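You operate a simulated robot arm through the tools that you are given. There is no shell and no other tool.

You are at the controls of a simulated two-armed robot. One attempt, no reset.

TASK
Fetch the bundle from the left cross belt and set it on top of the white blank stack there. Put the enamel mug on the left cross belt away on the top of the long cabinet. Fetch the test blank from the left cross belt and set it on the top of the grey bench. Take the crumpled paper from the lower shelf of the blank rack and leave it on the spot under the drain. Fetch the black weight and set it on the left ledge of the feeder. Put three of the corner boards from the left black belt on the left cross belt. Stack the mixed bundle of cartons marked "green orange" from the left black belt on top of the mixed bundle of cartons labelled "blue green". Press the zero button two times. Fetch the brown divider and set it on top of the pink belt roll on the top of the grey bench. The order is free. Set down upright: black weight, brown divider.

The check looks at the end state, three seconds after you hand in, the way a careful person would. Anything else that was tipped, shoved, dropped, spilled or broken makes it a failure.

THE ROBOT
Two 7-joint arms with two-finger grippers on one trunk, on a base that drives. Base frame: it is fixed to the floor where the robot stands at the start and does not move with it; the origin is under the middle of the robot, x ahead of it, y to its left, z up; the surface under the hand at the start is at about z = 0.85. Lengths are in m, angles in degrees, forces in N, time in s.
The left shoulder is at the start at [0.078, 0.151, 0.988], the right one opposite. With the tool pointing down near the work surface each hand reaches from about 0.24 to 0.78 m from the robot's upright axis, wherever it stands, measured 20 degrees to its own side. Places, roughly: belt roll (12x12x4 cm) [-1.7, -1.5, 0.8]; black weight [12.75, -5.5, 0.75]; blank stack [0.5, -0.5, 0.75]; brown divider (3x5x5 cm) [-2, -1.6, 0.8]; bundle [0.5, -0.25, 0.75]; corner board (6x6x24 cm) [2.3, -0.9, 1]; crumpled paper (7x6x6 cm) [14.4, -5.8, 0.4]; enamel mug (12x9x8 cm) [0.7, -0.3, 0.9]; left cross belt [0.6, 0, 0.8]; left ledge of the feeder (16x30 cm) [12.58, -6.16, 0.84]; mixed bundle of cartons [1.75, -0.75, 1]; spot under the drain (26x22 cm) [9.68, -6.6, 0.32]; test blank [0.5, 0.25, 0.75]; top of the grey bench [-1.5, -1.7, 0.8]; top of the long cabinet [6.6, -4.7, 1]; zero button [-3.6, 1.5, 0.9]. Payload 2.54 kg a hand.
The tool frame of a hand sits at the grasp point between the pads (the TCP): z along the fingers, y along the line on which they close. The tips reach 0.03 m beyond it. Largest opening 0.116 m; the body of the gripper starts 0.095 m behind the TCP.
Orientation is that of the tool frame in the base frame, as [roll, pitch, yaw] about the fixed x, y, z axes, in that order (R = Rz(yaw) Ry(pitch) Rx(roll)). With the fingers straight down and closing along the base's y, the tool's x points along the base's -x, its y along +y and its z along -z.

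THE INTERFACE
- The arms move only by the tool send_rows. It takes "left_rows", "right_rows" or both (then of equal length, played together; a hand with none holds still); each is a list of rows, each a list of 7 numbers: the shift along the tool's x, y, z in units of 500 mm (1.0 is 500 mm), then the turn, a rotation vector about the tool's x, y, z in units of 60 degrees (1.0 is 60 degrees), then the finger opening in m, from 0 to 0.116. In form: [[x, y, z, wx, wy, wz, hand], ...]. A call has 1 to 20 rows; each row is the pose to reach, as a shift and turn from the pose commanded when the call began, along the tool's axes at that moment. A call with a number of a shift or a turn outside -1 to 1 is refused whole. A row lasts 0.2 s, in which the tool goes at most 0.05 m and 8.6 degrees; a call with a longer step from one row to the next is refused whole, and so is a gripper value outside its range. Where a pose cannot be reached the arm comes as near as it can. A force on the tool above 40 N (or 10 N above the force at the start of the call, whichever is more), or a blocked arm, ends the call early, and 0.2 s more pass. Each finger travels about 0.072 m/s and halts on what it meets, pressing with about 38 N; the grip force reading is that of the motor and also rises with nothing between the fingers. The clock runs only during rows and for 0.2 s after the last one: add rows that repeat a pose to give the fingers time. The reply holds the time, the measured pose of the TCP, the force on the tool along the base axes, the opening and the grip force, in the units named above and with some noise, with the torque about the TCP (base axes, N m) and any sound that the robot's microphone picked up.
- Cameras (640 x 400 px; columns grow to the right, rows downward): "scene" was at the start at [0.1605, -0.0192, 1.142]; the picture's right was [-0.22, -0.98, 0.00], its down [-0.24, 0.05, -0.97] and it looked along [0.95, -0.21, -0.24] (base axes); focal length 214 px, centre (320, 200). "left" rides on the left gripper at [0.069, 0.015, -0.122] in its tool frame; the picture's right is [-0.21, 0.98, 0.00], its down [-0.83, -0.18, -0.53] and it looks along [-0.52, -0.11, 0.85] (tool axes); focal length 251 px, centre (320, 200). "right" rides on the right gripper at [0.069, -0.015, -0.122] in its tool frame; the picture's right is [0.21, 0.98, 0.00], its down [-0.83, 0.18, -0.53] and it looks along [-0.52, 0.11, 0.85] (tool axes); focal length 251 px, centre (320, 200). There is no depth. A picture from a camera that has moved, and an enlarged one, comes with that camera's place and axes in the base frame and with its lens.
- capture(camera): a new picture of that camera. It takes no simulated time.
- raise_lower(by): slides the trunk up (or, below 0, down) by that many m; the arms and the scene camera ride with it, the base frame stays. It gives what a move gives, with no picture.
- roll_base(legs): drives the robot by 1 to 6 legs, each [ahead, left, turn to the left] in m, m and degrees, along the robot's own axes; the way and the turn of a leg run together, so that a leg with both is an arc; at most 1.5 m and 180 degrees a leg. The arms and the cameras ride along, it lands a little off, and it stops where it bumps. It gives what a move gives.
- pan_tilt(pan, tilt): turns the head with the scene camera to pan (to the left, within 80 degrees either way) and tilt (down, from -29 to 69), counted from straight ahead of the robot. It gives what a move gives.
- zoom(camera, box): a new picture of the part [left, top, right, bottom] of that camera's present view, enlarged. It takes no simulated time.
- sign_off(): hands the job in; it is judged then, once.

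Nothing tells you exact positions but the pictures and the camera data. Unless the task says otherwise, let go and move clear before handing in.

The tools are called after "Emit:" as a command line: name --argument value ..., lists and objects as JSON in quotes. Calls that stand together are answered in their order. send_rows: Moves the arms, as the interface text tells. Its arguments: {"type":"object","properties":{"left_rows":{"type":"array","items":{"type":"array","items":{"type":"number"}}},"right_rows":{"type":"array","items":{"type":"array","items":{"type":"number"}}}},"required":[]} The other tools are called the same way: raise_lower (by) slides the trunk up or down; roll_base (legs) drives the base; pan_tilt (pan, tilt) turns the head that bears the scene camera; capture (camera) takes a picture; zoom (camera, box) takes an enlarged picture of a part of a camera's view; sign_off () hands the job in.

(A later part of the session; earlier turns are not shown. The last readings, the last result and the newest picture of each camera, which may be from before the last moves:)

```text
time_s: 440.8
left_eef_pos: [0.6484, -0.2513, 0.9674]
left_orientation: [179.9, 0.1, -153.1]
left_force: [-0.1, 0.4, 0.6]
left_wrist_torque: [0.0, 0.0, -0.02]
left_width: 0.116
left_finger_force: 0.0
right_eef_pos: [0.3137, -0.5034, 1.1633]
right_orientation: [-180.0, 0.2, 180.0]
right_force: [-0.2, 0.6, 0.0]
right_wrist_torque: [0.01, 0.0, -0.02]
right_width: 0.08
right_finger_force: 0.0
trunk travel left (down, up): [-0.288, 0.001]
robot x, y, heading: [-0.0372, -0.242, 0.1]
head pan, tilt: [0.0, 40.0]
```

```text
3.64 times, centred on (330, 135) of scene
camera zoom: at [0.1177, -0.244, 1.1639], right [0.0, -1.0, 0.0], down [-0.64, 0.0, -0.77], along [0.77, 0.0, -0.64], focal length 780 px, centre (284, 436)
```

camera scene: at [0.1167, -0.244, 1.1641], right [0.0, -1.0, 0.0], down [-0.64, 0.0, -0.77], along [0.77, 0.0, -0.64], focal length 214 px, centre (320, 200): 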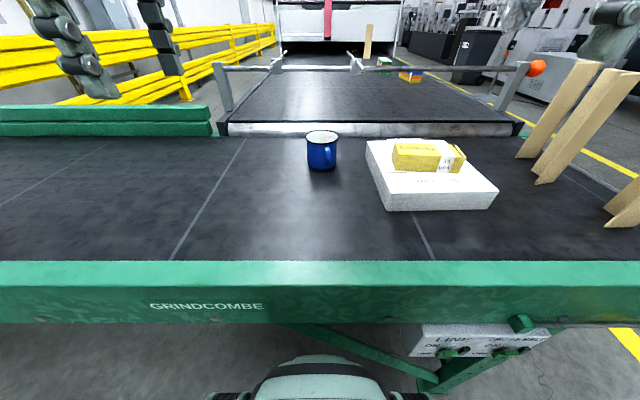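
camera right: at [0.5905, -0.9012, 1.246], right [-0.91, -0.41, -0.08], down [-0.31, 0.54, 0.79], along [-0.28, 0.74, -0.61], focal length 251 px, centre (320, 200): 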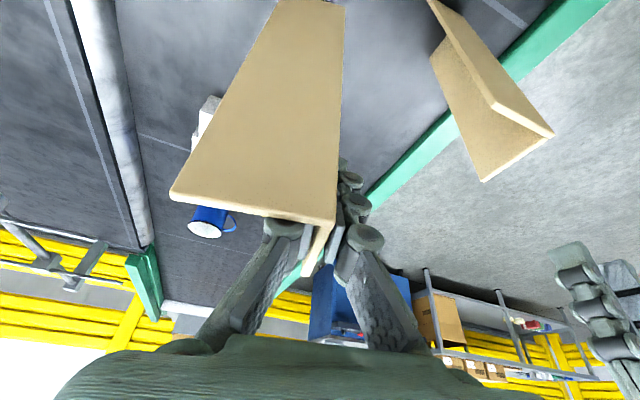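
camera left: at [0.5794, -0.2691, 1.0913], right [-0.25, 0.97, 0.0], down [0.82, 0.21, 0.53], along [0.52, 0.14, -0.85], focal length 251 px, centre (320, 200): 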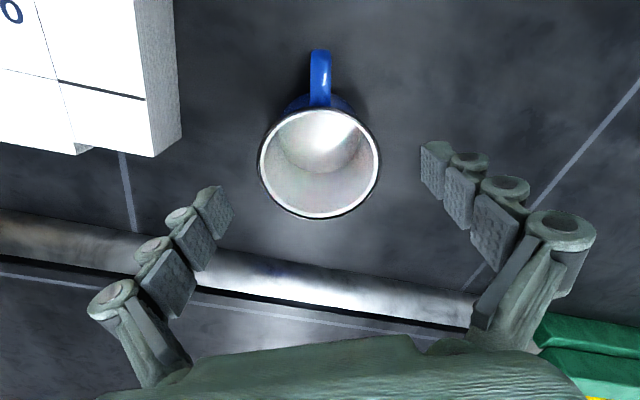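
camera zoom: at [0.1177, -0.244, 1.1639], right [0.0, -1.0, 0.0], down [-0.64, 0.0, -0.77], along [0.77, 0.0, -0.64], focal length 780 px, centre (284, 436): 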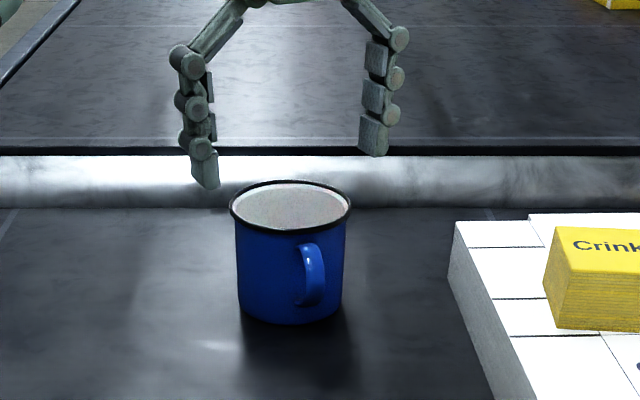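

Emit:
send_rows --left_rows '[[0, 0, 0.04, 0, 0, 0, 0.116], [0, 0, 0.08, 0, 0, 0, 0.116], [0, 0, 0.1, 0, 0, 0, 0.116], [0, 0, 0.104, 0, 0, 0, 0.116]]'

Emit:
send_rows --left_rows '[[0, 0, 0, 0, 0, 0, 0.105], [0, 0, 0, 0, 0, 0, 0.095], [0, 0, 0, 0, 0, 0, 0.085], [0, 0, 0, 0, 0, 0, 0.075], [0, 0, 0, 0, 0, 0, 0.07], [0, 0, 0, 0, 0, 0, 0.065], [0, 0, 0, 0, 0, 0, 0.065]]'

Emit:
capture --camera "left"

Emit:
zoom --camera "scene" --box '[260, 80, 400, 190]'

```text
time_s: 441.8
left_eef_pos: [0.6472, -0.252, 0.9172]
left_orientation: [179.7, -0.1, -153.2]
left_force: [0.1, -0.4, 0.8]
left_wrist_torque: [-0.01, 0.01, 0.0]
left_width: 0.116
left_finger_force: 0.1
right_eef_pos: [0.3136, -0.5029, 1.1624]
right_orientation: [180.0, 0.2, 179.9]
right_force: [-0.7, 0.5, -0.5]
right_wrist_torque: [-0.04, 0.0, -0.01]
right_width: 0.0804
right_finger_force: 0.0
trunk travel left (down, up): [-0.288, 0.001]
robot x, y, heading: [-0.0402, -0.2466, -0.0]
head pan, tilt: [0.0, 40.0]
```

```text
time_s: 443.4
left_eef_pos: [0.6486, -0.2514, 0.9157]
left_orientation: [179.9, 0.1, -153.1]
left_force: [1.9, -3.0, 3.5]
left_wrist_torque: [-0.03, -0.14, -0.08]
left_width: 0.0854
left_finger_force: 38.1
right_eef_pos: [0.3132, -0.5038, 1.1629]
right_orientation: [-180.0, 0.2, 179.9]
right_force: [-0.4, -1.1, -0.5]
right_wrist_torque: [0.02, -0.02, 0.01]
right_width: 0.08
right_finger_force: 0.2
trunk travel left (down, up): [-0.288, 0.001]
robot x, y, heading: [-0.0391, -0.2464, 0.0]
head pan, tilt: [0.0, 40.0]
```

```text
taken
camera left: at [0.5785, -0.2697, 1.0388], right [-0.25, 0.97, 0.0], down [0.82, 0.21, 0.54], along [0.52, 0.14, -0.84], focal length 251 px, centre (320, 200)
```

left: 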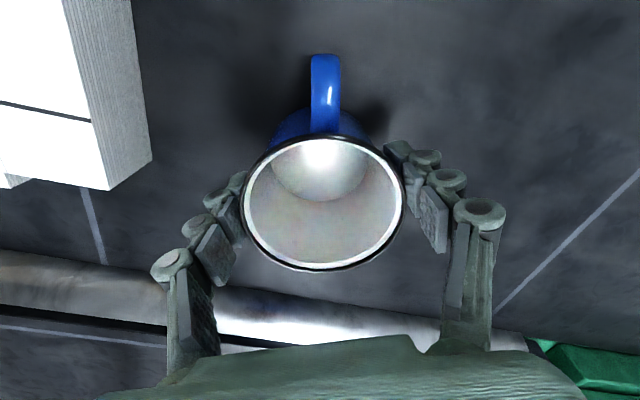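

```text
3.64 times, centred on (330, 135) of scene
camera zoom: at [0.1176, -0.2442, 1.164], right [0.0, -1.0, 0.0], down [-0.64, 0.0, -0.77], along [0.77, 0.0, -0.64], focal length 780 px, centre (284, 436)
```

zoom: 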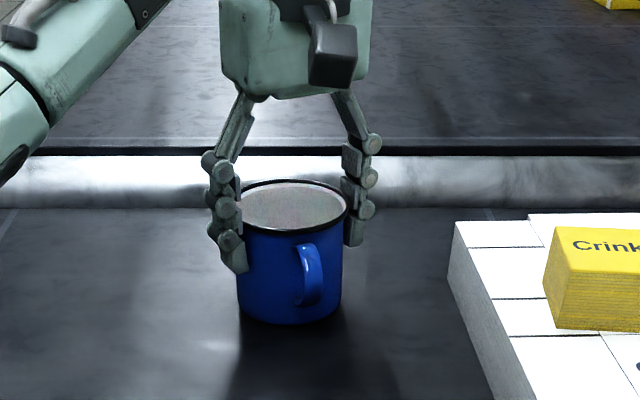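

The mug is held (8.5 cm). Lifting straight up, then drawing it back.

Emit:
send_rows --left_rows '[[0, 0, -0.03, 0, 0, 0, 0.065], [0, 0, -0.09, 0, 0, 0, 0.065], [0, 0, -0.16, 0, 0, 0, 0.065], [0, 0, -0.23, 0, 0, 0, 0.065], [0, 0, -0.3, 0, 0, 0, 0.065], [0.03, 0.05, -0.34, 0, 0, 0, 0.065], [0.07, 0.11, -0.34, 0, 0, 0, 0.065], [0.12, 0.18, -0.34, 0, 0, 0, 0.065], [0.17, 0.26, -0.34, 0, 0, 0, 0.065], [0.22, 0.34, -0.34, 0, 0, 0, 0.065], [0.276, 0.42, -0.34, 0, 0, 0, 0.065]]'

Emit:
capture --camera "left"

Emit:
capture --camera "scene"

```text
time_s: 445.8
left_eef_pos: [0.4296, -0.1281, 1.0855]
left_orientation: [179.9, 0.1, -153.1]
left_force: [-0.3, -0.1, -2.1]
left_wrist_torque: [-0.04, -0.02, 0.02]
left_width: 0.085
left_finger_force: 38.0
right_eef_pos: [0.3128, -0.5024, 1.1638]
right_orientation: [-179.8, 0.4, 179.9]
right_force: [-0.7, 0.3, -0.3]
right_wrist_torque: [-0.02, -0.05, 0.03]
right_width: 0.0801
right_finger_force: 0.0
trunk travel left (down, up): [-0.288, 0.001]
robot x, y, heading: [-0.0374, -0.2457, -0.0]
head pan, tilt: [0.0, 40.0]
```

```text
taken
camera left: at [0.3605, -0.1452, 1.2081], right [-0.25, 0.97, 0.0], down [0.82, 0.21, 0.53], along [0.52, 0.14, -0.85], focal length 251 px, centre (320, 200)
```

left: 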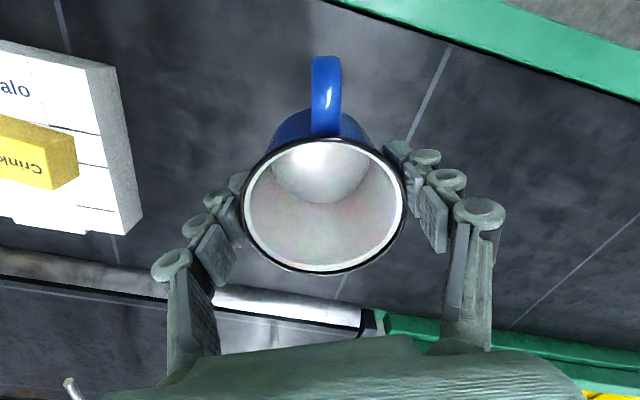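

```text
taken
camera scene: at [0.1172, -0.2434, 1.164], right [0.0, -1.0, 0.0], down [-0.64, 0.0, -0.77], along [0.77, 0.0, -0.64], focal length 214 px, centre (320, 200)
```

scene: 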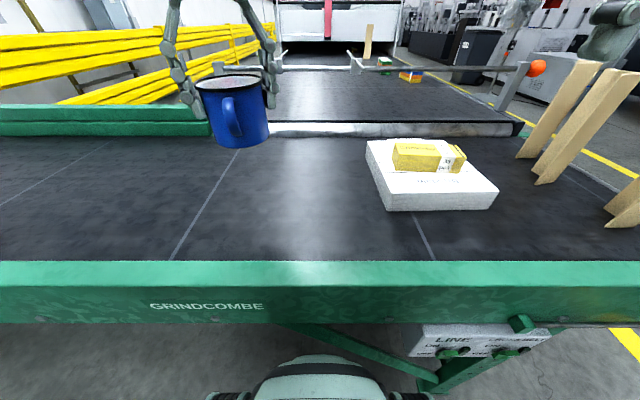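

Emit:
roll_base --legs '[[-0.62, 0, 0], [0, -0.235, 0], [0, 0, -42.6]]'

Emit:
capture --camera "scene"

```text
time_s: 453.8
left_eef_pos: [-0.2382, -0.7121, 1.0855]
left_orientation: [179.9, 0.1, 163.9]
left_force: [-0.2, -0.9, -1.2]
left_wrist_torque: [0.05, 0.0, 0.03]
left_width: 0.0852
left_finger_force: 38.3
right_eef_pos: [-0.5789, -0.9069, 1.1632]
right_orientation: [-180.0, 0.2, 137.0]
right_force: [-0.3, -0.3, 1.1]
right_wrist_torque: [0.0, -0.02, 0.0]
right_width: 0.0801
right_finger_force: 0.1
trunk travel left (down, up): [-0.288, 0.001]
robot x, y, heading: [-0.6563, -0.4799, -42.9]
head pan, tilt: [0.0, 40.0]
```

```text
taken
camera scene: at [-0.5453, -0.5821, 1.1639], right [-0.68, -0.73, 0.0], down [-0.47, 0.44, -0.77], along [0.56, -0.52, -0.64], focal length 214 px, centre (320, 200)
```

scene: 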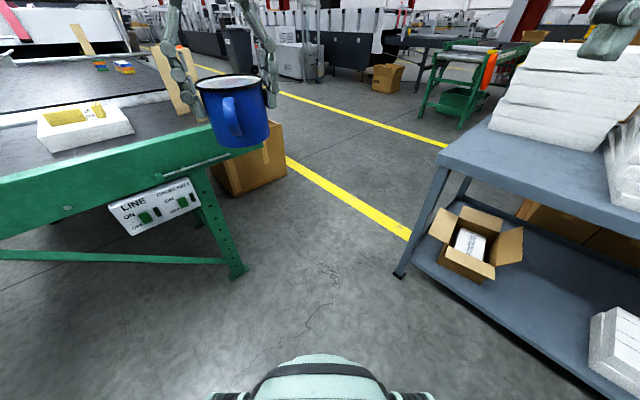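

Emit:
roll_base --legs '[[0.84, 0, 0]]'

Emit:
roll_base --legs '[[0.55, -0.1, 0], [0.35, -0.3, 0]]'

Emit:
pan_tilt --pan 0 --tilt 15

Emit:
capture --camera "scene"

```text
time_s: 458.2
left_eef_pos: [0.3833, -1.2726, 1.0854]
left_orientation: [179.9, 0.0, 164.7]
left_force: [0.0, 0.0, -2.0]
left_wrist_torque: [0.01, 0.01, 0.0]
left_width: 0.0851
left_finger_force: 38.2
right_eef_pos: [0.0431, -1.4734, 1.1634]
right_orientation: [179.9, 0.3, 137.7]
right_force: [0.6, -0.2, -1.1]
right_wrist_torque: [0.0, 0.01, 0.02]
right_width: 0.0802
right_finger_force: 0.0
trunk travel left (down, up): [-0.288, 0.001]
robot x, y, heading: [-0.0346, -1.0443, -42.2]
head pan, tilt: [0.0, 40.0]
```

```text
time_s: 464.5
left_eef_pos: [0.7881, -2.1681, 1.0856]
left_orientation: [179.7, 0.0, 164.8]
left_force: [0.9, -0.3, -1.6]
left_wrist_torque: [-0.01, 0.03, 0.02]
left_width: 0.0851
left_finger_force: 37.5
right_eef_pos: [0.4491, -2.3685, 1.1637]
right_orientation: [180.0, 0.2, 138.0]
right_force: [-0.8, 0.0, -0.4]
right_wrist_torque: [0.03, 0.0, 0.0]
right_width: 0.0799
right_finger_force: 0.0
trunk travel left (down, up): [-0.288, 0.001]
robot x, y, heading: [0.3643, -1.9414, -42.1]
head pan, tilt: [0.0, 40.0]
```

```text
time_s: 465.4
left_eef_pos: [0.7882, -2.1677, 1.0849]
left_orientation: [180.0, 0.1, 164.8]
left_force: [-0.4, -0.2, -1.1]
left_wrist_torque: [0.01, 0.03, -0.03]
left_width: 0.0855
left_finger_force: 37.8
right_eef_pos: [0.4492, -2.3679, 1.1636]
right_orientation: [-179.8, 0.3, 137.9]
right_force: [-0.1, -0.4, -0.4]
right_wrist_torque: [-0.01, 0.01, 0.03]
right_width: 0.08
right_finger_force: 0.1
trunk travel left (down, up): [-0.288, 0.001]
robot x, y, heading: [0.3664, -1.9419, -42.2]
head pan, tilt: [0.0, 15.0]
```

```text
taken
camera scene: at [0.484, -2.0495, 1.2034], right [-0.67, -0.74, 0.0], down [-0.19, 0.17, -0.97], along [0.72, -0.65, -0.26], focal length 214 px, centre (320, 200)
```

scene: 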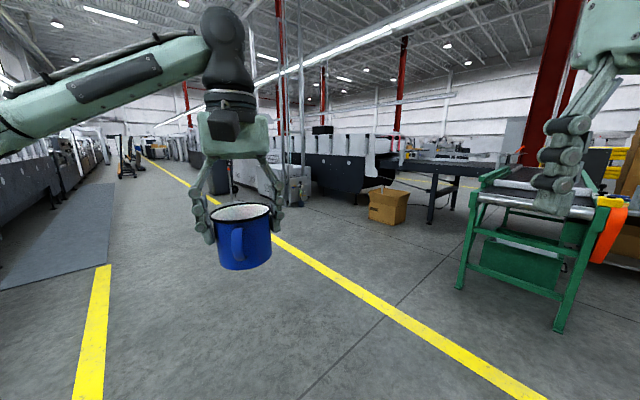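

I'm in the main aisle, which runs along +x between the yellow lines. I'll turn to heading 0 and drive down it toward the long cabinet.

Emit:
roll_base --legs '[[0, 0, 42.2], [0.3, -0.35, 0], [1.4, 0, 0]]'

Emit:
pan_tilt --pan -25 --tilt 10

Emit:
capture --camera "scene"

```text
time_s: 478.0
left_eef_pos: [2.5328, -2.1656, 1.0854]
left_orientation: [179.9, -0.1, -152.3]
left_force: [-0.5, 0.1, -1.2]
left_wrist_torque: [0.0, 0.0, -0.02]
left_width: 0.0853
left_finger_force: 38.0
right_eef_pos: [2.4204, -2.5415, 1.1623]
right_orientation: [-180.0, 0.2, -179.5]
right_force: [0.4, -0.4, -0.5]
right_wrist_torque: [-0.05, -0.02, -0.01]
right_width: 0.0802
right_finger_force: 0.0
trunk travel left (down, up): [-0.288, 0.001]
robot x, y, heading: [2.067, -2.2883, 0.7]
head pan, tilt: [0.0, 15.0]
```

```text
time_s: 478.9
left_eef_pos: [2.5332, -2.1653, 1.0864]
left_orientation: [179.9, 0.1, -152.4]
left_force: [0.5, 0.6, -1.8]
left_wrist_torque: [-0.02, 0.01, 0.0]
left_width: 0.0853
left_finger_force: 38.2
right_eef_pos: [2.4205, -2.5417, 1.1637]
right_orientation: [-180.0, 0.3, -179.3]
right_force: [0.2, 0.4, 0.1]
right_wrist_torque: [0.01, 0.03, 0.0]
right_width: 0.0801
right_finger_force: 0.1
trunk travel left (down, up): [-0.288, 0.001]
robot x, y, heading: [2.0688, -2.2916, 0.4]
head pan, tilt: [-25.0, 10.0]
```

```text
taken
camera scene: at [2.2218, -2.3242, 1.2116], right [-0.41, -0.91, 0.0], down [-0.16, 0.07, -0.98], along [0.9, -0.4, -0.17], focal length 214 px, centre (320, 200)
```

scene: 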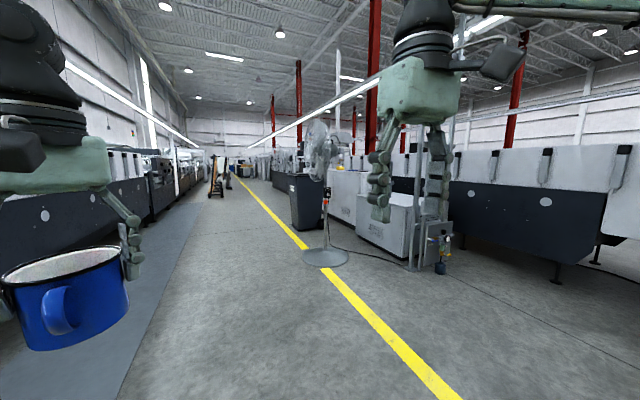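

Emit:
zoom --camera "scene" --box '[270, 120, 480, 280]'

```text
2.50 times, centred on (375, 200) of scene
camera zoom: at [2.2218, -2.3242, 1.2116], right [-0.41, -0.91, 0.0], down [-0.16, 0.07, -0.98], along [0.9, -0.4, -0.17], focal length 536 px, centre (182, 200)
```

zoom: 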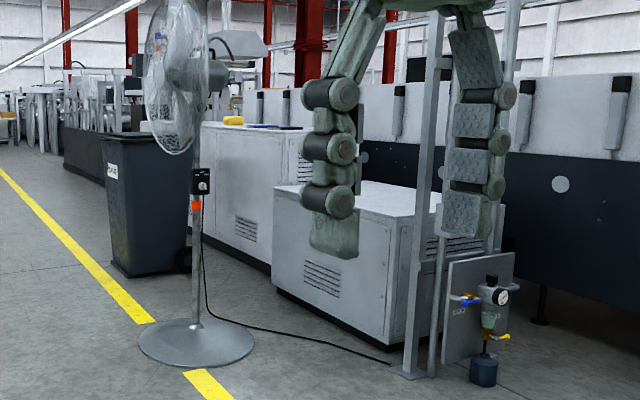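

Beyond the fan and bin on the right are two white cabinets; the taller, longer one should be the long cabinet near (6.6, -4.7). I'll drive further along the aisle and look straight at it.

Emit:
roll_base --legs '[[1.5, 0, 0], [1.5, 0, 0], [1.4, 0, 0]]'

Emit:
pan_tilt --pan -75 --tilt 15

Emit:
capture --camera "scene"

```text
time_s: 499.7
left_eef_pos: [6.8768, -2.1253, 1.0851]
left_orientation: [179.9, 0.1, -151.8]
left_force: [1.6, 0.4, -0.9]
left_wrist_torque: [0.02, 0.0, 0.0]
left_width: 0.0851
left_finger_force: 38.3
right_eef_pos: [6.768, -2.5036, 1.164]
right_orientation: [-179.9, 0.2, -178.9]
right_force: [0.4, -0.4, 0.3]
right_wrist_torque: [0.01, 0.04, -0.01]
right_width: 0.0801
right_finger_force: 0.2
trunk travel left (down, up): [-0.288, 0.001]
robot x, y, heading: [6.4125, -2.255, 0.8]
head pan, tilt: [-25.0, 10.0]
```

```text
time_s: 500.9
left_eef_pos: [6.8765, -2.1245, 1.0852]
left_orientation: [179.9, 0.1, -151.9]
left_force: [0.4, -0.1, -2.1]
left_wrist_torque: [0.0, 0.02, 0.01]
left_width: 0.085
left_finger_force: 37.8
right_eef_pos: [6.768, -2.5031, 1.1627]
right_orientation: [-179.9, 0.2, -179.0]
right_force: [-0.4, 0.1, 0.2]
right_wrist_torque: [-0.01, 0.01, 0.05]
right_width: 0.0798
right_finger_force: 0.2
trunk travel left (down, up): [-0.288, 0.001]
robot x, y, heading: [6.4093, -2.25, 1.0]
head pan, tilt: [-75.0, 15.0]
```

```text
taken
camera scene: at [6.508, -2.3393, 1.2034], right [-0.96, -0.28, 0.0], down [-0.07, 0.25, -0.97], along [0.27, -0.93, -0.26], focal length 214 px, centre (320, 200)
```

scene: 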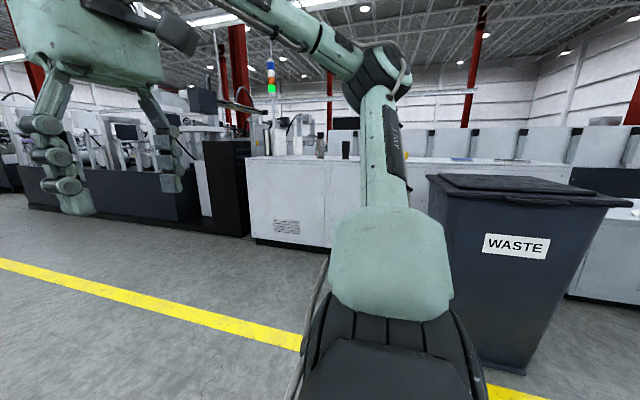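

Emit:
roll_base --legs '[[0.35, 0, 0], [0, 0, -91]]'

Emit:
pan_tilt --pan 0 --tilt 15

Emit:
capture --camera "scene"

Emit:
zoom --camera "scene" --box '[200, 110, 440, 230]'

```text
time_s: 507.1
left_eef_pos: [6.853, -2.7148, 1.0858]
left_orientation: [179.9, 0.1, 114.9]
left_force: [-0.3, 0.3, -1.8]
left_wrist_torque: [0.03, -0.01, 0.03]
left_width: 0.0852
left_finger_force: 37.6
right_eef_pos: [6.4818, -2.5854, 1.163]
right_orientation: [-180.0, 0.2, 87.9]
right_force: [-0.2, 0.0, -0.9]
right_wrist_torque: [-0.02, -0.01, 0.01]
right_width: 0.0799
right_finger_force: 0.1
trunk travel left (down, up): [-0.288, 0.001]
robot x, y, heading: [6.7557, -2.2449, -91.8]
head pan, tilt: [-75.0, 15.0]
```

```text
time_s: 508.6
left_eef_pos: [6.8534, -2.7159, 1.0851]
left_orientation: [180.0, 0.0, 114.9]
left_force: [0.1, 0.2, -2.1]
left_wrist_torque: [0.02, -0.03, 0.02]
left_width: 0.0853
left_finger_force: 37.9
right_eef_pos: [6.4823, -2.5861, 1.1632]
right_orientation: [-179.9, 0.2, 87.9]
right_force: [0.1, -0.2, -0.7]
right_wrist_torque: [0.0, -0.02, -0.02]
right_width: 0.08
right_finger_force: 0.0
trunk travel left (down, up): [-0.288, 0.001]
robot x, y, heading: [6.7515, -2.2435, -92.2]
head pan, tilt: [0.0, 15.0]
```

```text
taken
camera scene: at [6.7485, -2.4052, 1.2034], right [-1.0, 0.04, 0.0], down [0.01, 0.26, -0.97], along [-0.03, -0.97, -0.26], focal length 214 px, centre (320, 200)
```

scene: 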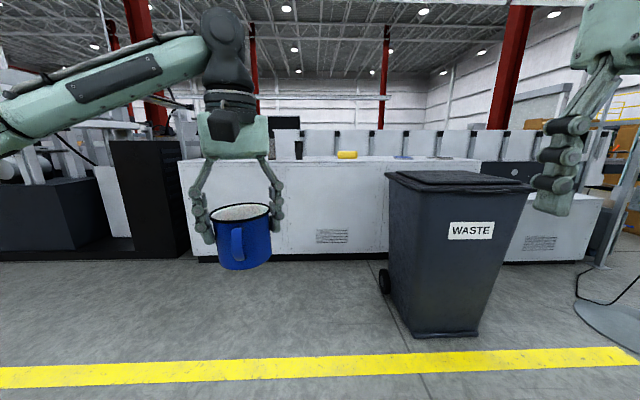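

```text
2.67 times, centred on (320, 170) of scene
camera zoom: at [6.7485, -2.4052, 1.2034], right [-1.0, 0.04, 0.0], down [0.01, 0.26, -0.97], along [-0.03, -0.97, -0.26], focal length 572 px, centre (320, 280)
```

zoom: 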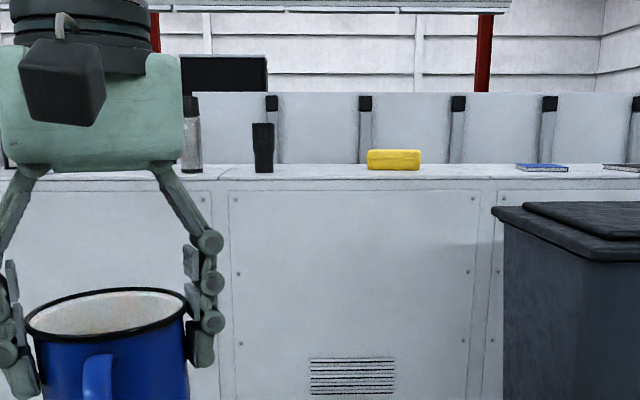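

The long cabinet's front is at y ≈ -4.4 with its top near z 1.03. It holds a bottle, a black cup, a yellow case and a book. There is free space at the front around (7.03, -4.54), so I'll approach with the waste bin kept on my right.

Emit:
roll_base --legs '[[0, 0.12, 2.2], [1.35, 0, 0]]'

Emit:
capture --camera "scene"

Emit:
zoom --camera "scene" --box '[200, 130, 440, 250]'

```text
time_s: 516.8
left_eef_pos: [6.9707, -4.0763, 1.0859]
left_orientation: [179.9, -0.1, 115.9]
left_force: [0.3, -0.7, -1.1]
left_wrist_torque: [0.02, 0.02, 0.0]
left_width: 0.0851
left_finger_force: 38.2
right_eef_pos: [6.5991, -3.9524, 1.1628]
right_orientation: [-179.8, 0.3, 88.8]
right_force: [-0.2, -0.8, -0.2]
right_wrist_torque: [0.04, 0.02, -0.01]
right_width: 0.0802
right_finger_force: 0.0
trunk travel left (down, up): [-0.288, 0.001]
robot x, y, heading: [6.8641, -3.6054, -91.4]
head pan, tilt: [0.0, 15.0]
```

```text
taken
camera scene: at [6.8614, -3.7674, 1.2034], right [-1.0, 0.02, 0.0], down [0.01, 0.26, -0.97], along [-0.02, -0.97, -0.26], focal length 214 px, centre (320, 200)
```

scene: 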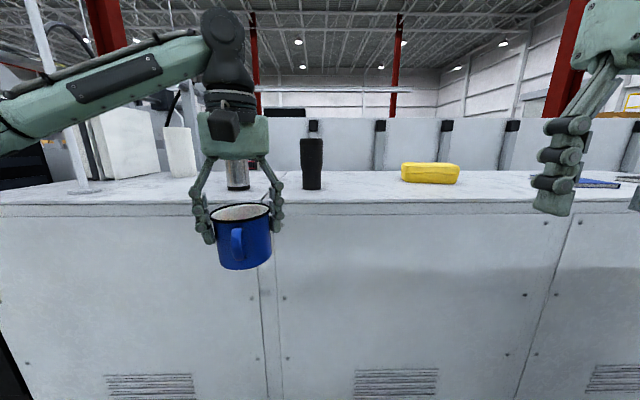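

```text
2.67 times, centred on (320, 190) of scene
camera zoom: at [6.8614, -3.7674, 1.2034], right [-1.0, 0.02, 0.0], down [0.01, 0.26, -0.97], along [-0.02, -0.97, -0.26], focal length 572 px, centre (320, 227)
```

zoom: 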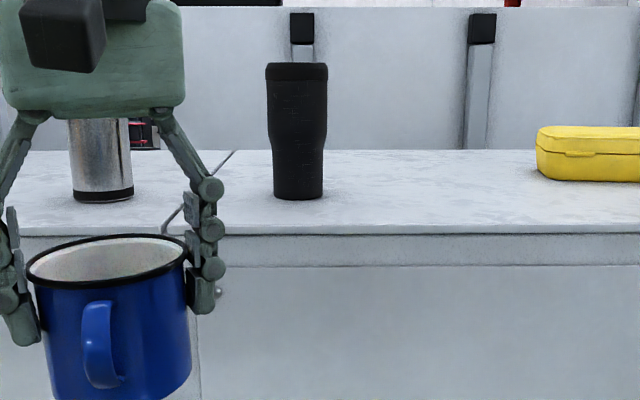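

The cabinet top is at z ≈ 1.041 with its front edge at y ≈ -4.345. I'll raise the mug, move 0.27 m closer, and extend it to about (7.01, -4.46), between and in front of the cup and the bottle.

Emit:
send_rows --left_rows '[[0, 0, -0.05, 0, 0, 0, 0.065], [0, 0, -0.1, 0, 0, 0, 0.065], [0, 0, -0.14, 0, 0, 0, 0.065]]'

Emit:
roll_base --legs '[[0.27, 0, 1.4]]'

Emit:
pan_tilt --pan 10 --tilt 35

Emit:
capture --camera "scene"

Emit:
capture --camera "left"

```text
time_s: 517.6
left_eef_pos: [6.9718, -4.0752, 1.1545]
left_orientation: [179.8, 0.1, 115.8]
left_force: [0.5, -0.3, -2.3]
left_wrist_torque: [0.0, -0.01, 0.03]
left_width: 0.085
left_finger_force: 38.1
right_eef_pos: [6.5977, -3.9515, 1.164]
right_orientation: [180.0, 0.3, 88.7]
right_force: [-0.1, 0.1, 0.4]
right_wrist_torque: [0.03, -0.01, 0.01]
right_width: 0.0802
right_finger_force: 0.0
trunk travel left (down, up): [-0.288, 0.001]
robot x, y, heading: [6.8612, -3.6072, -91.2]
head pan, tilt: [0.0, 15.0]
```

```text
time_s: 519.5
left_eef_pos: [6.9774, -4.3418, 1.1547]
left_orientation: [179.7, 0.1, 116.9]
left_force: [-0.2, -0.9, -2.0]
left_wrist_torque: [0.04, 0.01, -0.02]
left_width: 0.085
left_finger_force: 38.3
right_eef_pos: [6.6023, -4.2249, 1.1631]
right_orientation: [-179.9, 0.2, 89.9]
right_force: [-0.2, -0.1, -0.4]
right_wrist_torque: [0.03, -0.02, 0.0]
right_width: 0.0799
right_finger_force: 0.2
trunk travel left (down, up): [-0.288, 0.001]
robot x, y, heading: [6.8606, -3.872, -89.9]
head pan, tilt: [0.0, 15.0]
```

```text
time_s: 520.4
left_eef_pos: [6.9773, -4.3421, 1.1528]
left_orientation: [179.9, 0.1, 116.9]
left_force: [0.1, -0.1, -0.8]
left_wrist_torque: [0.0, -0.01, -0.02]
left_width: 0.0847
left_finger_force: 38.6
right_eef_pos: [6.6015, -4.2248, 1.1632]
right_orientation: [-179.9, 0.3, 89.9]
right_force: [0.4, 0.0, 0.1]
right_wrist_torque: [-0.03, 0.01, 0.0]
right_width: 0.0799
right_finger_force: 0.1
trunk travel left (down, up): [-0.288, 0.001]
robot x, y, heading: [6.8567, -3.8719, -89.9]
head pan, tilt: [10.0, 35.0]
```

```text
taken
camera scene: at [6.8771, -4.0283, 1.1715], right [-0.98, -0.17, 0.0], down [-0.1, 0.56, -0.82], along [0.14, -0.81, -0.57], focal length 214 px, centre (320, 200)
```

scene: 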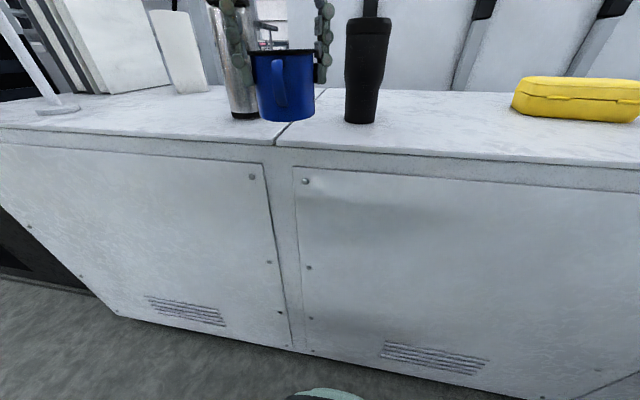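

```text
taken
camera left: at [6.9597, -4.2731, 1.2771], right [0.97, 0.25, 0.0], down [0.21, -0.82, 0.53], along [0.14, -0.52, -0.85], focal length 251 px, centre (320, 200)
```

left: 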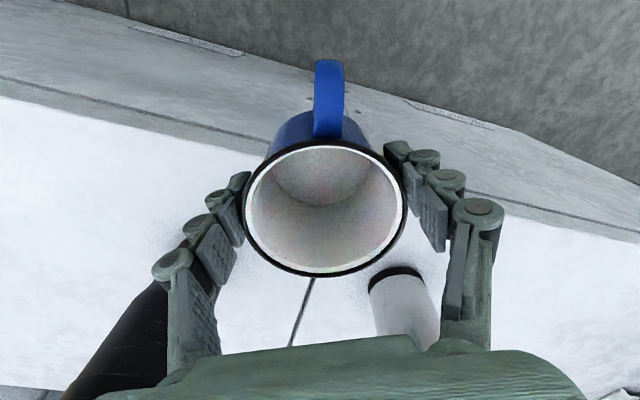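

Emit:
send_rows --left_rows '[[-0.07, -0.02, 0, 0, 0, 0, 0.065], [-0.14, -0.04, 0, 0, 0, 0, 0.065], [-0.213, -0.057, 0, 0, 0, 0, 0.065], [-0.213, -0.057, 0.04, 0, 0, 0, 0.065], [-0.213, -0.057, 0.075, 0, 0, 0, 0.065], [-0.213, -0.057, 0.082, 0, 0, 0, 0.065], [-0.213, -0.057, 0.082, 0, 0, 0, 0.065]]'

Emit:
capture --camera "scene"

Emit:
capture --camera "left"

```text
time_s: 522.0
left_eef_pos: [7.0016, -4.4487, 1.1143]
left_orientation: [179.8, 0.0, 116.8]
left_force: [0.3, -0.1, -1.8]
left_wrist_torque: [0.01, 0.01, -0.01]
left_width: 0.0851
left_finger_force: 38.2
right_eef_pos: [6.6034, -4.223, 1.1631]
right_orientation: [-179.9, 0.3, 89.9]
right_force: [-0.4, 0.1, 0.4]
right_wrist_torque: [0.01, 0.03, 0.01]
right_width: 0.08
right_finger_force: 0.1
trunk travel left (down, up): [-0.288, 0.001]
robot x, y, heading: [6.8586, -3.8725, -90.0]
head pan, tilt: [10.0, 35.0]
```

```text
taken
camera scene: at [6.8771, -4.0283, 1.1714], right [-0.98, -0.17, 0.0], down [-0.1, 0.56, -0.82], along [0.14, -0.81, -0.57], focal length 214 px, centre (320, 200)
```

scene: 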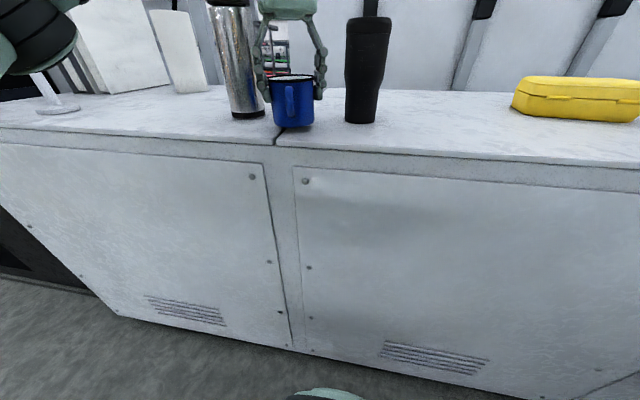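

```text
taken
camera left: at [6.9825, -4.3806, 1.2368], right [0.97, 0.25, 0.0], down [0.21, -0.82, 0.53], along [0.14, -0.52, -0.85], focal length 251 px, centre (320, 200)
```

left: 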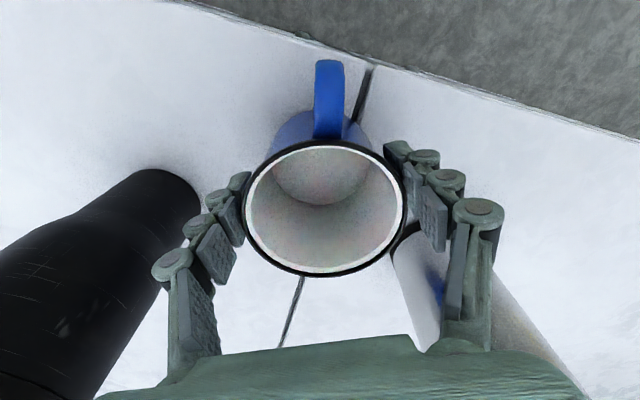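

Emit:
send_rows --left_rows '[[0, 0, 0.005, 0, 0, 0, 0.065], [0, 0, 0.01, 0, 0, 0, 0.065], [0, 0, 0.014, 0, 0, 0, 0.065], [0, 0, 0.018, 0, 0, 0, 0.065], [0, 0, 0.018, 0, 0, 0, 0.065]]'

```text
time_s: 523.2
left_eef_pos: [7.0006, -4.4488, 1.1048]
left_orientation: [179.9, 0.0, 117.0]
left_force: [0.2, -0.4, 0.4]
left_wrist_torque: [-0.03, -0.09, -0.03]
left_width: 0.085
left_finger_force: 38.2
right_eef_pos: [6.6026, -4.225, 1.1636]
right_orientation: [-180.0, 0.3, 90.0]
right_force: [0.2, 0.4, 0.1]
right_wrist_torque: [0.0, 0.0, -0.01]
right_width: 0.0801
right_finger_force: 0.0
trunk travel left (down, up): [-0.288, 0.001]
robot x, y, heading: [6.8588, -3.8725, -90.0]
head pan, tilt: [10.0, 35.0]
```

Emit:
send_rows --left_rows '[[0, 0, 0.002, 0, 0, 0, 0.065], [0, 0, 0.004, 0, 0, 0, 0.065], [0, 0, 0.004, 0, 0, 0, 0.065]]'

```text
time_s: 524.0
left_eef_pos: [7.0, -4.448, 1.1054]
left_orientation: [179.9, 0.2, 116.8]
left_force: [-0.1, -1.6, 12.5]
left_wrist_torque: [0.04, -0.46, 0.01]
left_width: 0.0848
left_finger_force: 37.7
right_eef_pos: [6.6017, -4.223, 1.1636]
right_orientation: [-180.0, 0.4, 89.9]
right_force: [0.5, 0.7, -0.1]
right_wrist_torque: [0.01, 0.02, 0.02]
right_width: 0.08
right_finger_force: 0.1
trunk travel left (down, up): [-0.288, 0.001]
robot x, y, heading: [6.8595, -3.8724, -89.7]
head pan, tilt: [10.0, 35.0]
```

The mug rests on the cabinet. Opening gently and rising straight up.

Emit:
send_rows --left_rows '[[0, 0, -0.001, 0, 0, 0, 0.075], [0, 0, -0.001, 0, 0, 0, 0.088], [0, 0, -0.001, 0, 0, 0, 0.098], [0, 0, -0.001, 0, 0, 0, 0.11], [0, 0, -0.001, 0, 0, 0, 0.114], [0, 0, -0.04, 0, 0, 0, 0.114], [0, 0, -0.1, 0, 0, 0, 0.114], [0, 0, -0.16, 0, 0, 0, 0.114]]'

Emit:
capture --camera "left"

Emit:
capture --camera "scene"

```text
time_s: 525.8
left_eef_pos: [6.9991, -4.448, 1.1812]
left_orientation: [179.9, 0.1, 116.9]
left_force: [-0.1, -0.9, -0.2]
left_wrist_torque: [-0.05, -0.03, -0.02]
left_width: 0.1142
left_finger_force: 0.1
right_eef_pos: [6.6018, -4.2241, 1.1642]
right_orientation: [180.0, 0.3, 89.9]
right_force: [0.5, 0.0, 0.6]
right_wrist_torque: [0.01, 0.01, -0.01]
right_width: 0.0798
right_finger_force: 0.0
trunk travel left (down, up): [-0.288, 0.001]
robot x, y, heading: [6.8606, -3.873, -90.0]
head pan, tilt: [10.0, 35.0]
```

```text
taken
camera left: at [6.981, -4.3794, 1.3048], right [0.97, 0.25, 0.0], down [0.21, -0.82, 0.54], along [0.14, -0.52, -0.84], focal length 251 px, centre (320, 200)
```

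left: 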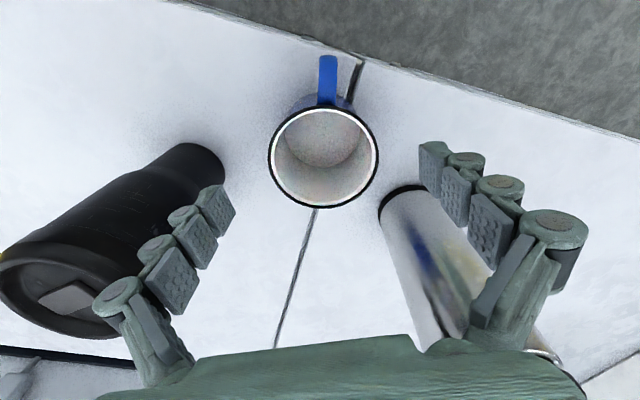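

```text
taken
camera scene: at [6.8767, -4.0277, 1.1715], right [-0.98, -0.17, 0.0], down [-0.1, 0.56, -0.82], along [0.14, -0.81, -0.57], focal length 214 px, centre (320, 200)
```

scene: 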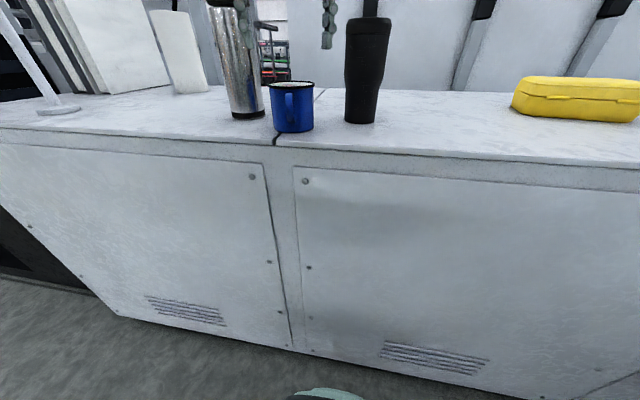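

The mug stands on the long cabinet. Backing out; the remaining jobs are the black weight near (12.75, -5.5) and the crumpled paper near (14.4, -5.8).

Emit:
roll_base --legs '[[-0.9, 0, 0]]'

Emit:
send_rows --left_rows '[[0.06, 0.05, 0.0, 0, 0, 0.1, 0.1], [0.12, 0.1, 0.02, 0, 0, 0.2, 0.08], [0.18, 0.15, 0.04, 0, 0, 0.3, 0.06], [0.2, 0.2, 0.06, 0, 0, 0.44, 0.05]]'

Emit:
roll_base --legs '[[-0.45, 0, 0], [0, 0, 90], [1.5, 0, 0]]'

Emit:
pan_tilt --pan -30 --tilt 10

Emit:
capture --camera "scene"

```text
time_s: 530.5
left_eef_pos: [7.0042, -3.5427, 1.1827]
left_orientation: [179.9, 0.1, 118.8]
left_force: [0.3, -0.3, 0.5]
left_wrist_torque: [-0.07, 0.0, -0.02]
left_width: 0.1141
left_finger_force: 0.2
right_eef_pos: [6.5986, -3.3322, 1.1638]
right_orientation: [180.0, 0.4, 91.9]
right_force: [-0.1, 0.6, 0.4]
right_wrist_torque: [-0.02, 0.02, 0.0]
right_width: 0.0802
right_finger_force: 0.1
trunk travel left (down, up): [-0.288, 0.001]
robot x, y, heading: [6.8441, -2.9733, -88.1]
head pan, tilt: [10.0, 35.0]
```

```text
time_s: 531.5
left_eef_pos: [7.0451, -3.4073, 1.1523]
left_orientation: [179.8, 0.0, 92.4]
left_force: [0.0, -0.6, -0.5]
left_wrist_torque: [-0.01, 0.01, 0.0]
left_width: 0.0499
left_finger_force: 0.1
right_eef_pos: [6.6002, -3.3321, 1.1632]
right_orientation: [-179.9, 0.2, 91.9]
right_force: [-0.1, -0.2, 0.3]
right_wrist_torque: [0.01, 0.02, 0.0]
right_width: 0.08
right_finger_force: 0.1
trunk travel left (down, up): [-0.288, 0.001]
robot x, y, heading: [6.8421, -2.9744, -88.1]
head pan, tilt: [10.0, 35.0]
```

```text
time_s: 545.1
left_eef_pos: [8.7275, -2.2384, 1.1526]
left_orientation: [179.8, 0.0, -176.3]
left_force: [0.8, -0.6, 0.7]
left_wrist_torque: [0.0, -0.01, 0.0]
left_width: 0.05
left_finger_force: 0.1
right_eef_pos: [8.6614, -2.6846, 1.1631]
right_orientation: [-179.9, 0.2, -176.8]
right_force: [-0.6, -0.3, -0.1]
right_wrist_torque: [-0.01, 0.0, -0.02]
right_width: 0.08
right_finger_force: 0.0
trunk travel left (down, up): [-0.288, 0.001]
robot x, y, heading: [8.2993, -2.4483, 3.4]
head pan, tilt: [10.0, 35.0]
```

```text
time_s: 546.1
left_eef_pos: [8.7265, -2.2387, 1.1532]
left_orientation: [179.7, 0.0, -176.3]
left_force: [-0.4, -0.6, 0.4]
left_wrist_torque: [-0.01, 0.01, 0.05]
left_width: 0.0498
left_finger_force: 0.1
right_eef_pos: [8.6615, -2.6857, 1.1636]
right_orientation: [-179.9, 0.2, -176.8]
right_force: [-0.7, 1.0, -0.2]
right_wrist_torque: [0.0, -0.01, 0.0]
right_width: 0.0799
right_finger_force: 0.0
trunk travel left (down, up): [-0.288, 0.001]
robot x, y, heading: [8.298, -2.4498, 3.1]
head pan, tilt: [-30.0, 10.0]
```

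```text
taken
camera scene: at [8.4501, -2.4843, 1.2115], right [-0.45, -0.89, 0.0], down [-0.16, 0.08, -0.98], along [0.88, -0.44, -0.17], focal length 214 px, centre (320, 200)
```

scene: 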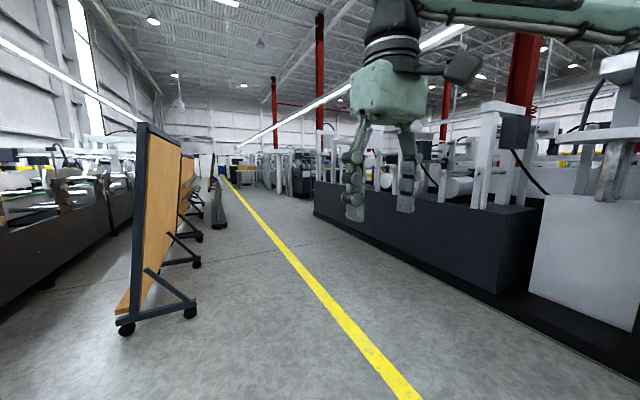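

Emit:
roll_base --legs '[[0.9, -1.0, -3.1], [1.5, 0, 0], [1.0, 0, 0]]'

Emit:
pan_tilt --pan -45 --tilt 10

Emit:
capture --camera "scene"

```text
time_s: 568.1
left_eef_pos: [12.2178, -3.1507, 1.1523]
left_orientation: [179.9, 0.0, -178.0]
left_force: [0.3, 0.1, -0.4]
left_wrist_torque: [-0.05, -0.03, -0.02]
left_width: 0.0499
left_finger_force: 0.0
right_eef_pos: [12.1396, -3.5951, 1.1632]
right_orientation: [-179.9, 0.2, -178.6]
right_force: [-0.8, 0.0, -0.6]
right_wrist_torque: [-0.04, -0.02, 0.0]
right_width: 0.0802
right_finger_force: 0.0
trunk travel left (down, up): [-0.288, 0.001]
robot x, y, heading: [11.7798, -3.3483, 1.5]
head pan, tilt: [-30.0, 10.0]
```

```text
time_s: 568.8
left_eef_pos: [12.2185, -3.15, 1.1522]
left_orientation: [179.8, 0.0, -177.9]
left_force: [0.4, -0.2, 0.2]
left_wrist_torque: [0.02, -0.04, 0.01]
left_width: 0.0502
left_finger_force: 0.0
right_eef_pos: [12.1395, -3.5949, 1.1636]
right_orientation: [-179.8, 0.2, -178.6]
right_force: [-0.3, -0.2, -0.2]
right_wrist_torque: [0.01, 0.0, 0.03]
right_width: 0.0799
right_finger_force: 0.0
trunk travel left (down, up): [-0.288, 0.001]
robot x, y, heading: [11.778, -3.345, 1.8]
head pan, tilt: [-45.0, 10.0]
```

```text
taken
camera scene: at [11.9192, -3.4067, 1.2116], right [-0.69, -0.73, 0.0], down [-0.13, 0.12, -0.98], along [0.72, -0.68, -0.17], focal length 214 px, centre (320, 200)
```

scene: 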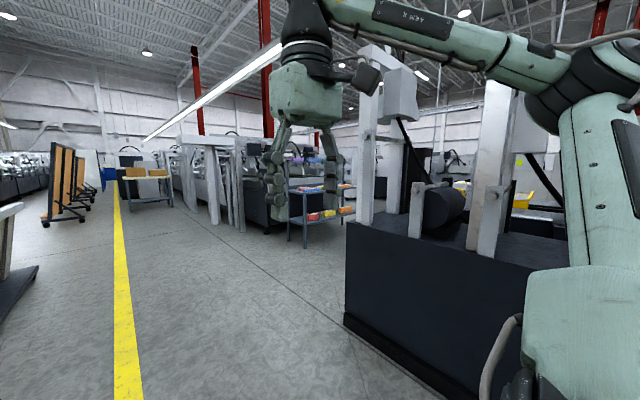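

The dark machine ends at x ≈ 12.86; past it is an opening, and a grey-blue rack with coloured items stands near (14.4, -5.8). I'll drive past the corner and look in.

Emit:
roll_base --legs '[[1.45, 0, -1.8], [0.25, -0.3, 0]]'

Emit:
pan_tilt --pan -80 --tilt 15

Emit:
capture --camera "scene"

Emit:
pan_tilt --pan -30 --tilt 15

Emit:
capture --camera "scene"

```text
time_s: 579.2
left_eef_pos: [13.9415, -3.4354, 1.153]
left_orientation: [179.7, -0.1, -179.2]
left_force: [0.4, 0.3, 0.0]
left_wrist_torque: [0.0, 0.02, 0.0]
left_width: 0.0503
left_finger_force: 0.1
right_eef_pos: [13.8549, -3.878, 1.1635]
right_orientation: [-180.0, 0.3, -179.8]
right_force: [-0.1, 0.3, 0.0]
right_wrist_torque: [-0.02, 0.0, 0.0]
right_width: 0.08
right_finger_force: 0.1
trunk travel left (down, up): [-0.288, 0.001]
robot x, y, heading: [13.5003, -3.6246, 0.4]
head pan, tilt: [-45.0, 10.0]
```

```text
time_s: 580.2
left_eef_pos: [13.9416, -3.4353, 1.1525]
left_orientation: [179.8, -0.1, -179.2]
left_force: [0.1, 0.2, 0.0]
left_wrist_torque: [-0.01, -0.01, 0.0]
left_width: 0.0498
left_finger_force: 0.2
right_eef_pos: [13.8534, -3.8785, 1.1634]
right_orientation: [-179.9, 0.4, -179.7]
right_force: [-0.4, -0.4, 0.9]
right_wrist_torque: [-0.02, 0.0, -0.01]
right_width: 0.08
right_finger_force: 0.1
trunk travel left (down, up): [-0.288, 0.001]
robot x, y, heading: [13.5046, -3.623, 0.2]
head pan, tilt: [-80.0, 15.0]
```

```text
taken
camera scene: at [13.5891, -3.712, 1.2035], right [-0.98, -0.18, 0.0], down [-0.05, 0.25, -0.97], along [0.17, -0.95, -0.26], focal length 214 px, centre (320, 200)
```

scene: 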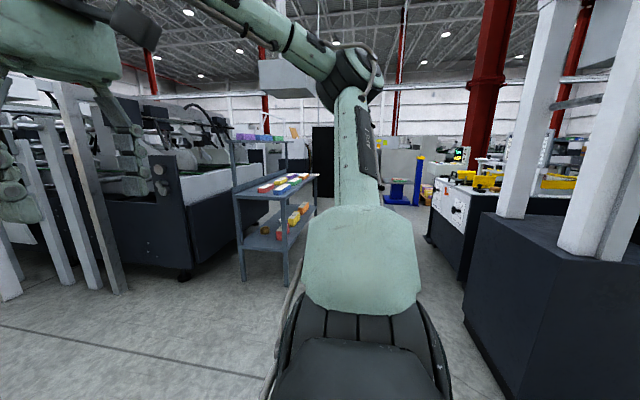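

```text
time_s: 581.4
left_eef_pos: [13.9417, -3.4357, 1.1529]
left_orientation: [179.7, 0.0, -179.2]
left_force: [-0.2, 0.5, 0.3]
left_wrist_torque: [-0.01, -0.01, -0.01]
left_width: 0.0501
left_finger_force: 0.0
right_eef_pos: [13.8538, -3.8782, 1.1643]
right_orientation: [-179.9, 0.2, -179.7]
right_force: [-0.3, -0.2, 0.3]
right_wrist_torque: [-0.03, -0.01, 0.02]
right_width: 0.0799
right_finger_force: 0.0
trunk travel left (down, up): [-0.288, 0.001]
robot x, y, heading: [13.5034, -3.6184, 0.3]
head pan, tilt: [-30.0, 15.0]
```

```text
taken
camera scene: at [13.6534, -3.6665, 1.2035], right [-0.5, -0.87, 0.0], down [-0.22, 0.13, -0.97], along [0.84, -0.48, -0.26], focal length 214 px, centre (320, 200)
```

scene: 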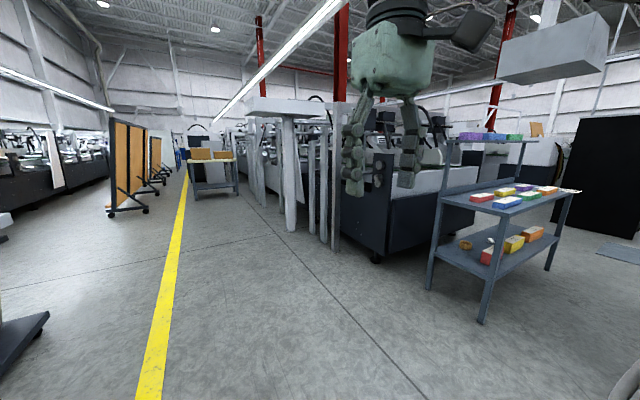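

Emit:
roll_base --legs '[[0, 0, -90]]'

Emit:
pan_tilt --pan 0 --tilt 15

Emit:
capture --camera "scene"

Emit:
zoom --camera "scene" --box '[160, 130, 340, 250]'

Emit:
zoom --camera "scene" --box '[340, 100, 560, 260]'

```text
time_s: 585.7
left_eef_pos: [13.6852, -4.0616, 1.1532]
left_orientation: [179.8, 0.0, 90.4]
left_force: [0.8, 0.6, -0.4]
left_wrist_torque: [0.01, -0.01, -0.02]
left_width: 0.0499
left_finger_force: 0.1
right_eef_pos: [13.2428, -3.9708, 1.1645]
right_orientation: [-179.9, 0.3, 89.7]
right_force: [0.0, -0.3, -0.2]
right_wrist_torque: [-0.02, -0.02, 0.01]
right_width: 0.0799
right_finger_force: 0.2
trunk travel left (down, up): [-0.288, 0.001]
robot x, y, heading: [13.5005, -3.6217, -90.2]
head pan, tilt: [-30.0, 15.0]
```

```text
time_s: 586.7
left_eef_pos: [13.6851, -4.0619, 1.1514]
left_orientation: [179.8, 0.0, 90.3]
left_force: [-0.5, 0.8, -1.4]
left_wrist_torque: [0.01, 0.0, 0.03]
left_width: 0.0501
left_finger_force: 0.2
right_eef_pos: [13.2435, -3.9706, 1.1628]
right_orientation: [-179.9, 0.2, 89.7]
right_force: [0.1, 0.0, -0.3]
right_wrist_torque: [-0.01, 0.01, -0.01]
right_width: 0.08
right_finger_force: 0.0
trunk travel left (down, up): [-0.288, 0.001]
robot x, y, heading: [13.5001, -3.62, -90.3]
head pan, tilt: [0.0, 15.0]
```

```text
taken
camera scene: at [13.5037, -3.7819, 1.2035], right [-1.0, 0.0, 0.0], down [0.0, 0.26, -0.97], along [0.0, -0.97, -0.26], focal length 214 px, centre (320, 200)
```

scene: 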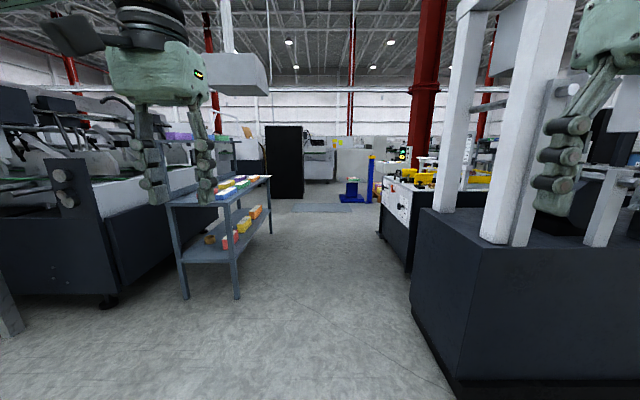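

```text
3.33 times, centred on (250, 190) of scene
camera zoom: at [13.5037, -3.7819, 1.2035], right [-1.0, 0.0, 0.0], down [0.0, 0.26, -0.97], along [0.0, -0.97, -0.26], focal length 715 px, centre (553, 233)
```

zoom: 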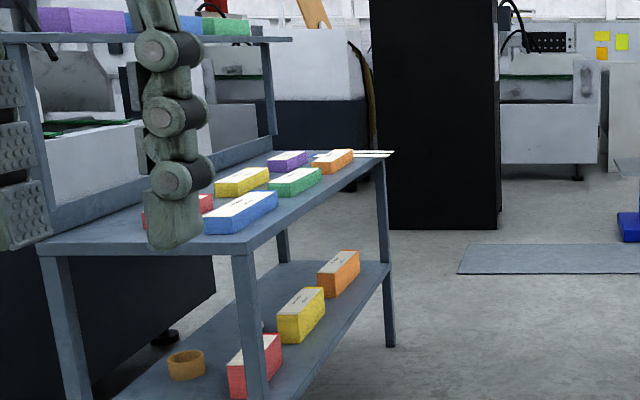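

```text
2.50 times, centred on (450, 180) of scene
camera zoom: at [13.5037, -3.7819, 1.2035], right [-1.0, 0.0, 0.0], down [0.0, 0.26, -0.97], along [0.0, -0.97, -0.26], focal length 536 px, centre (-5, 250)
```

zoom: 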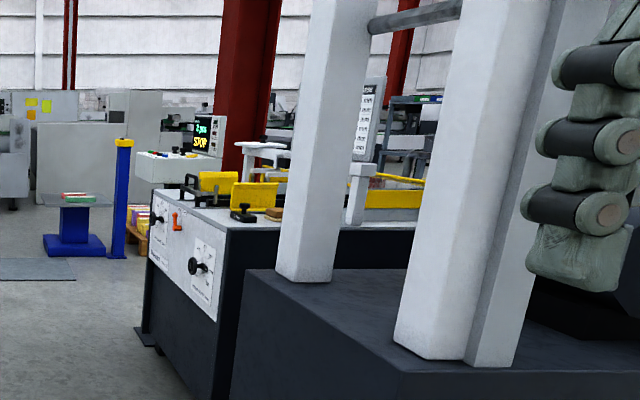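

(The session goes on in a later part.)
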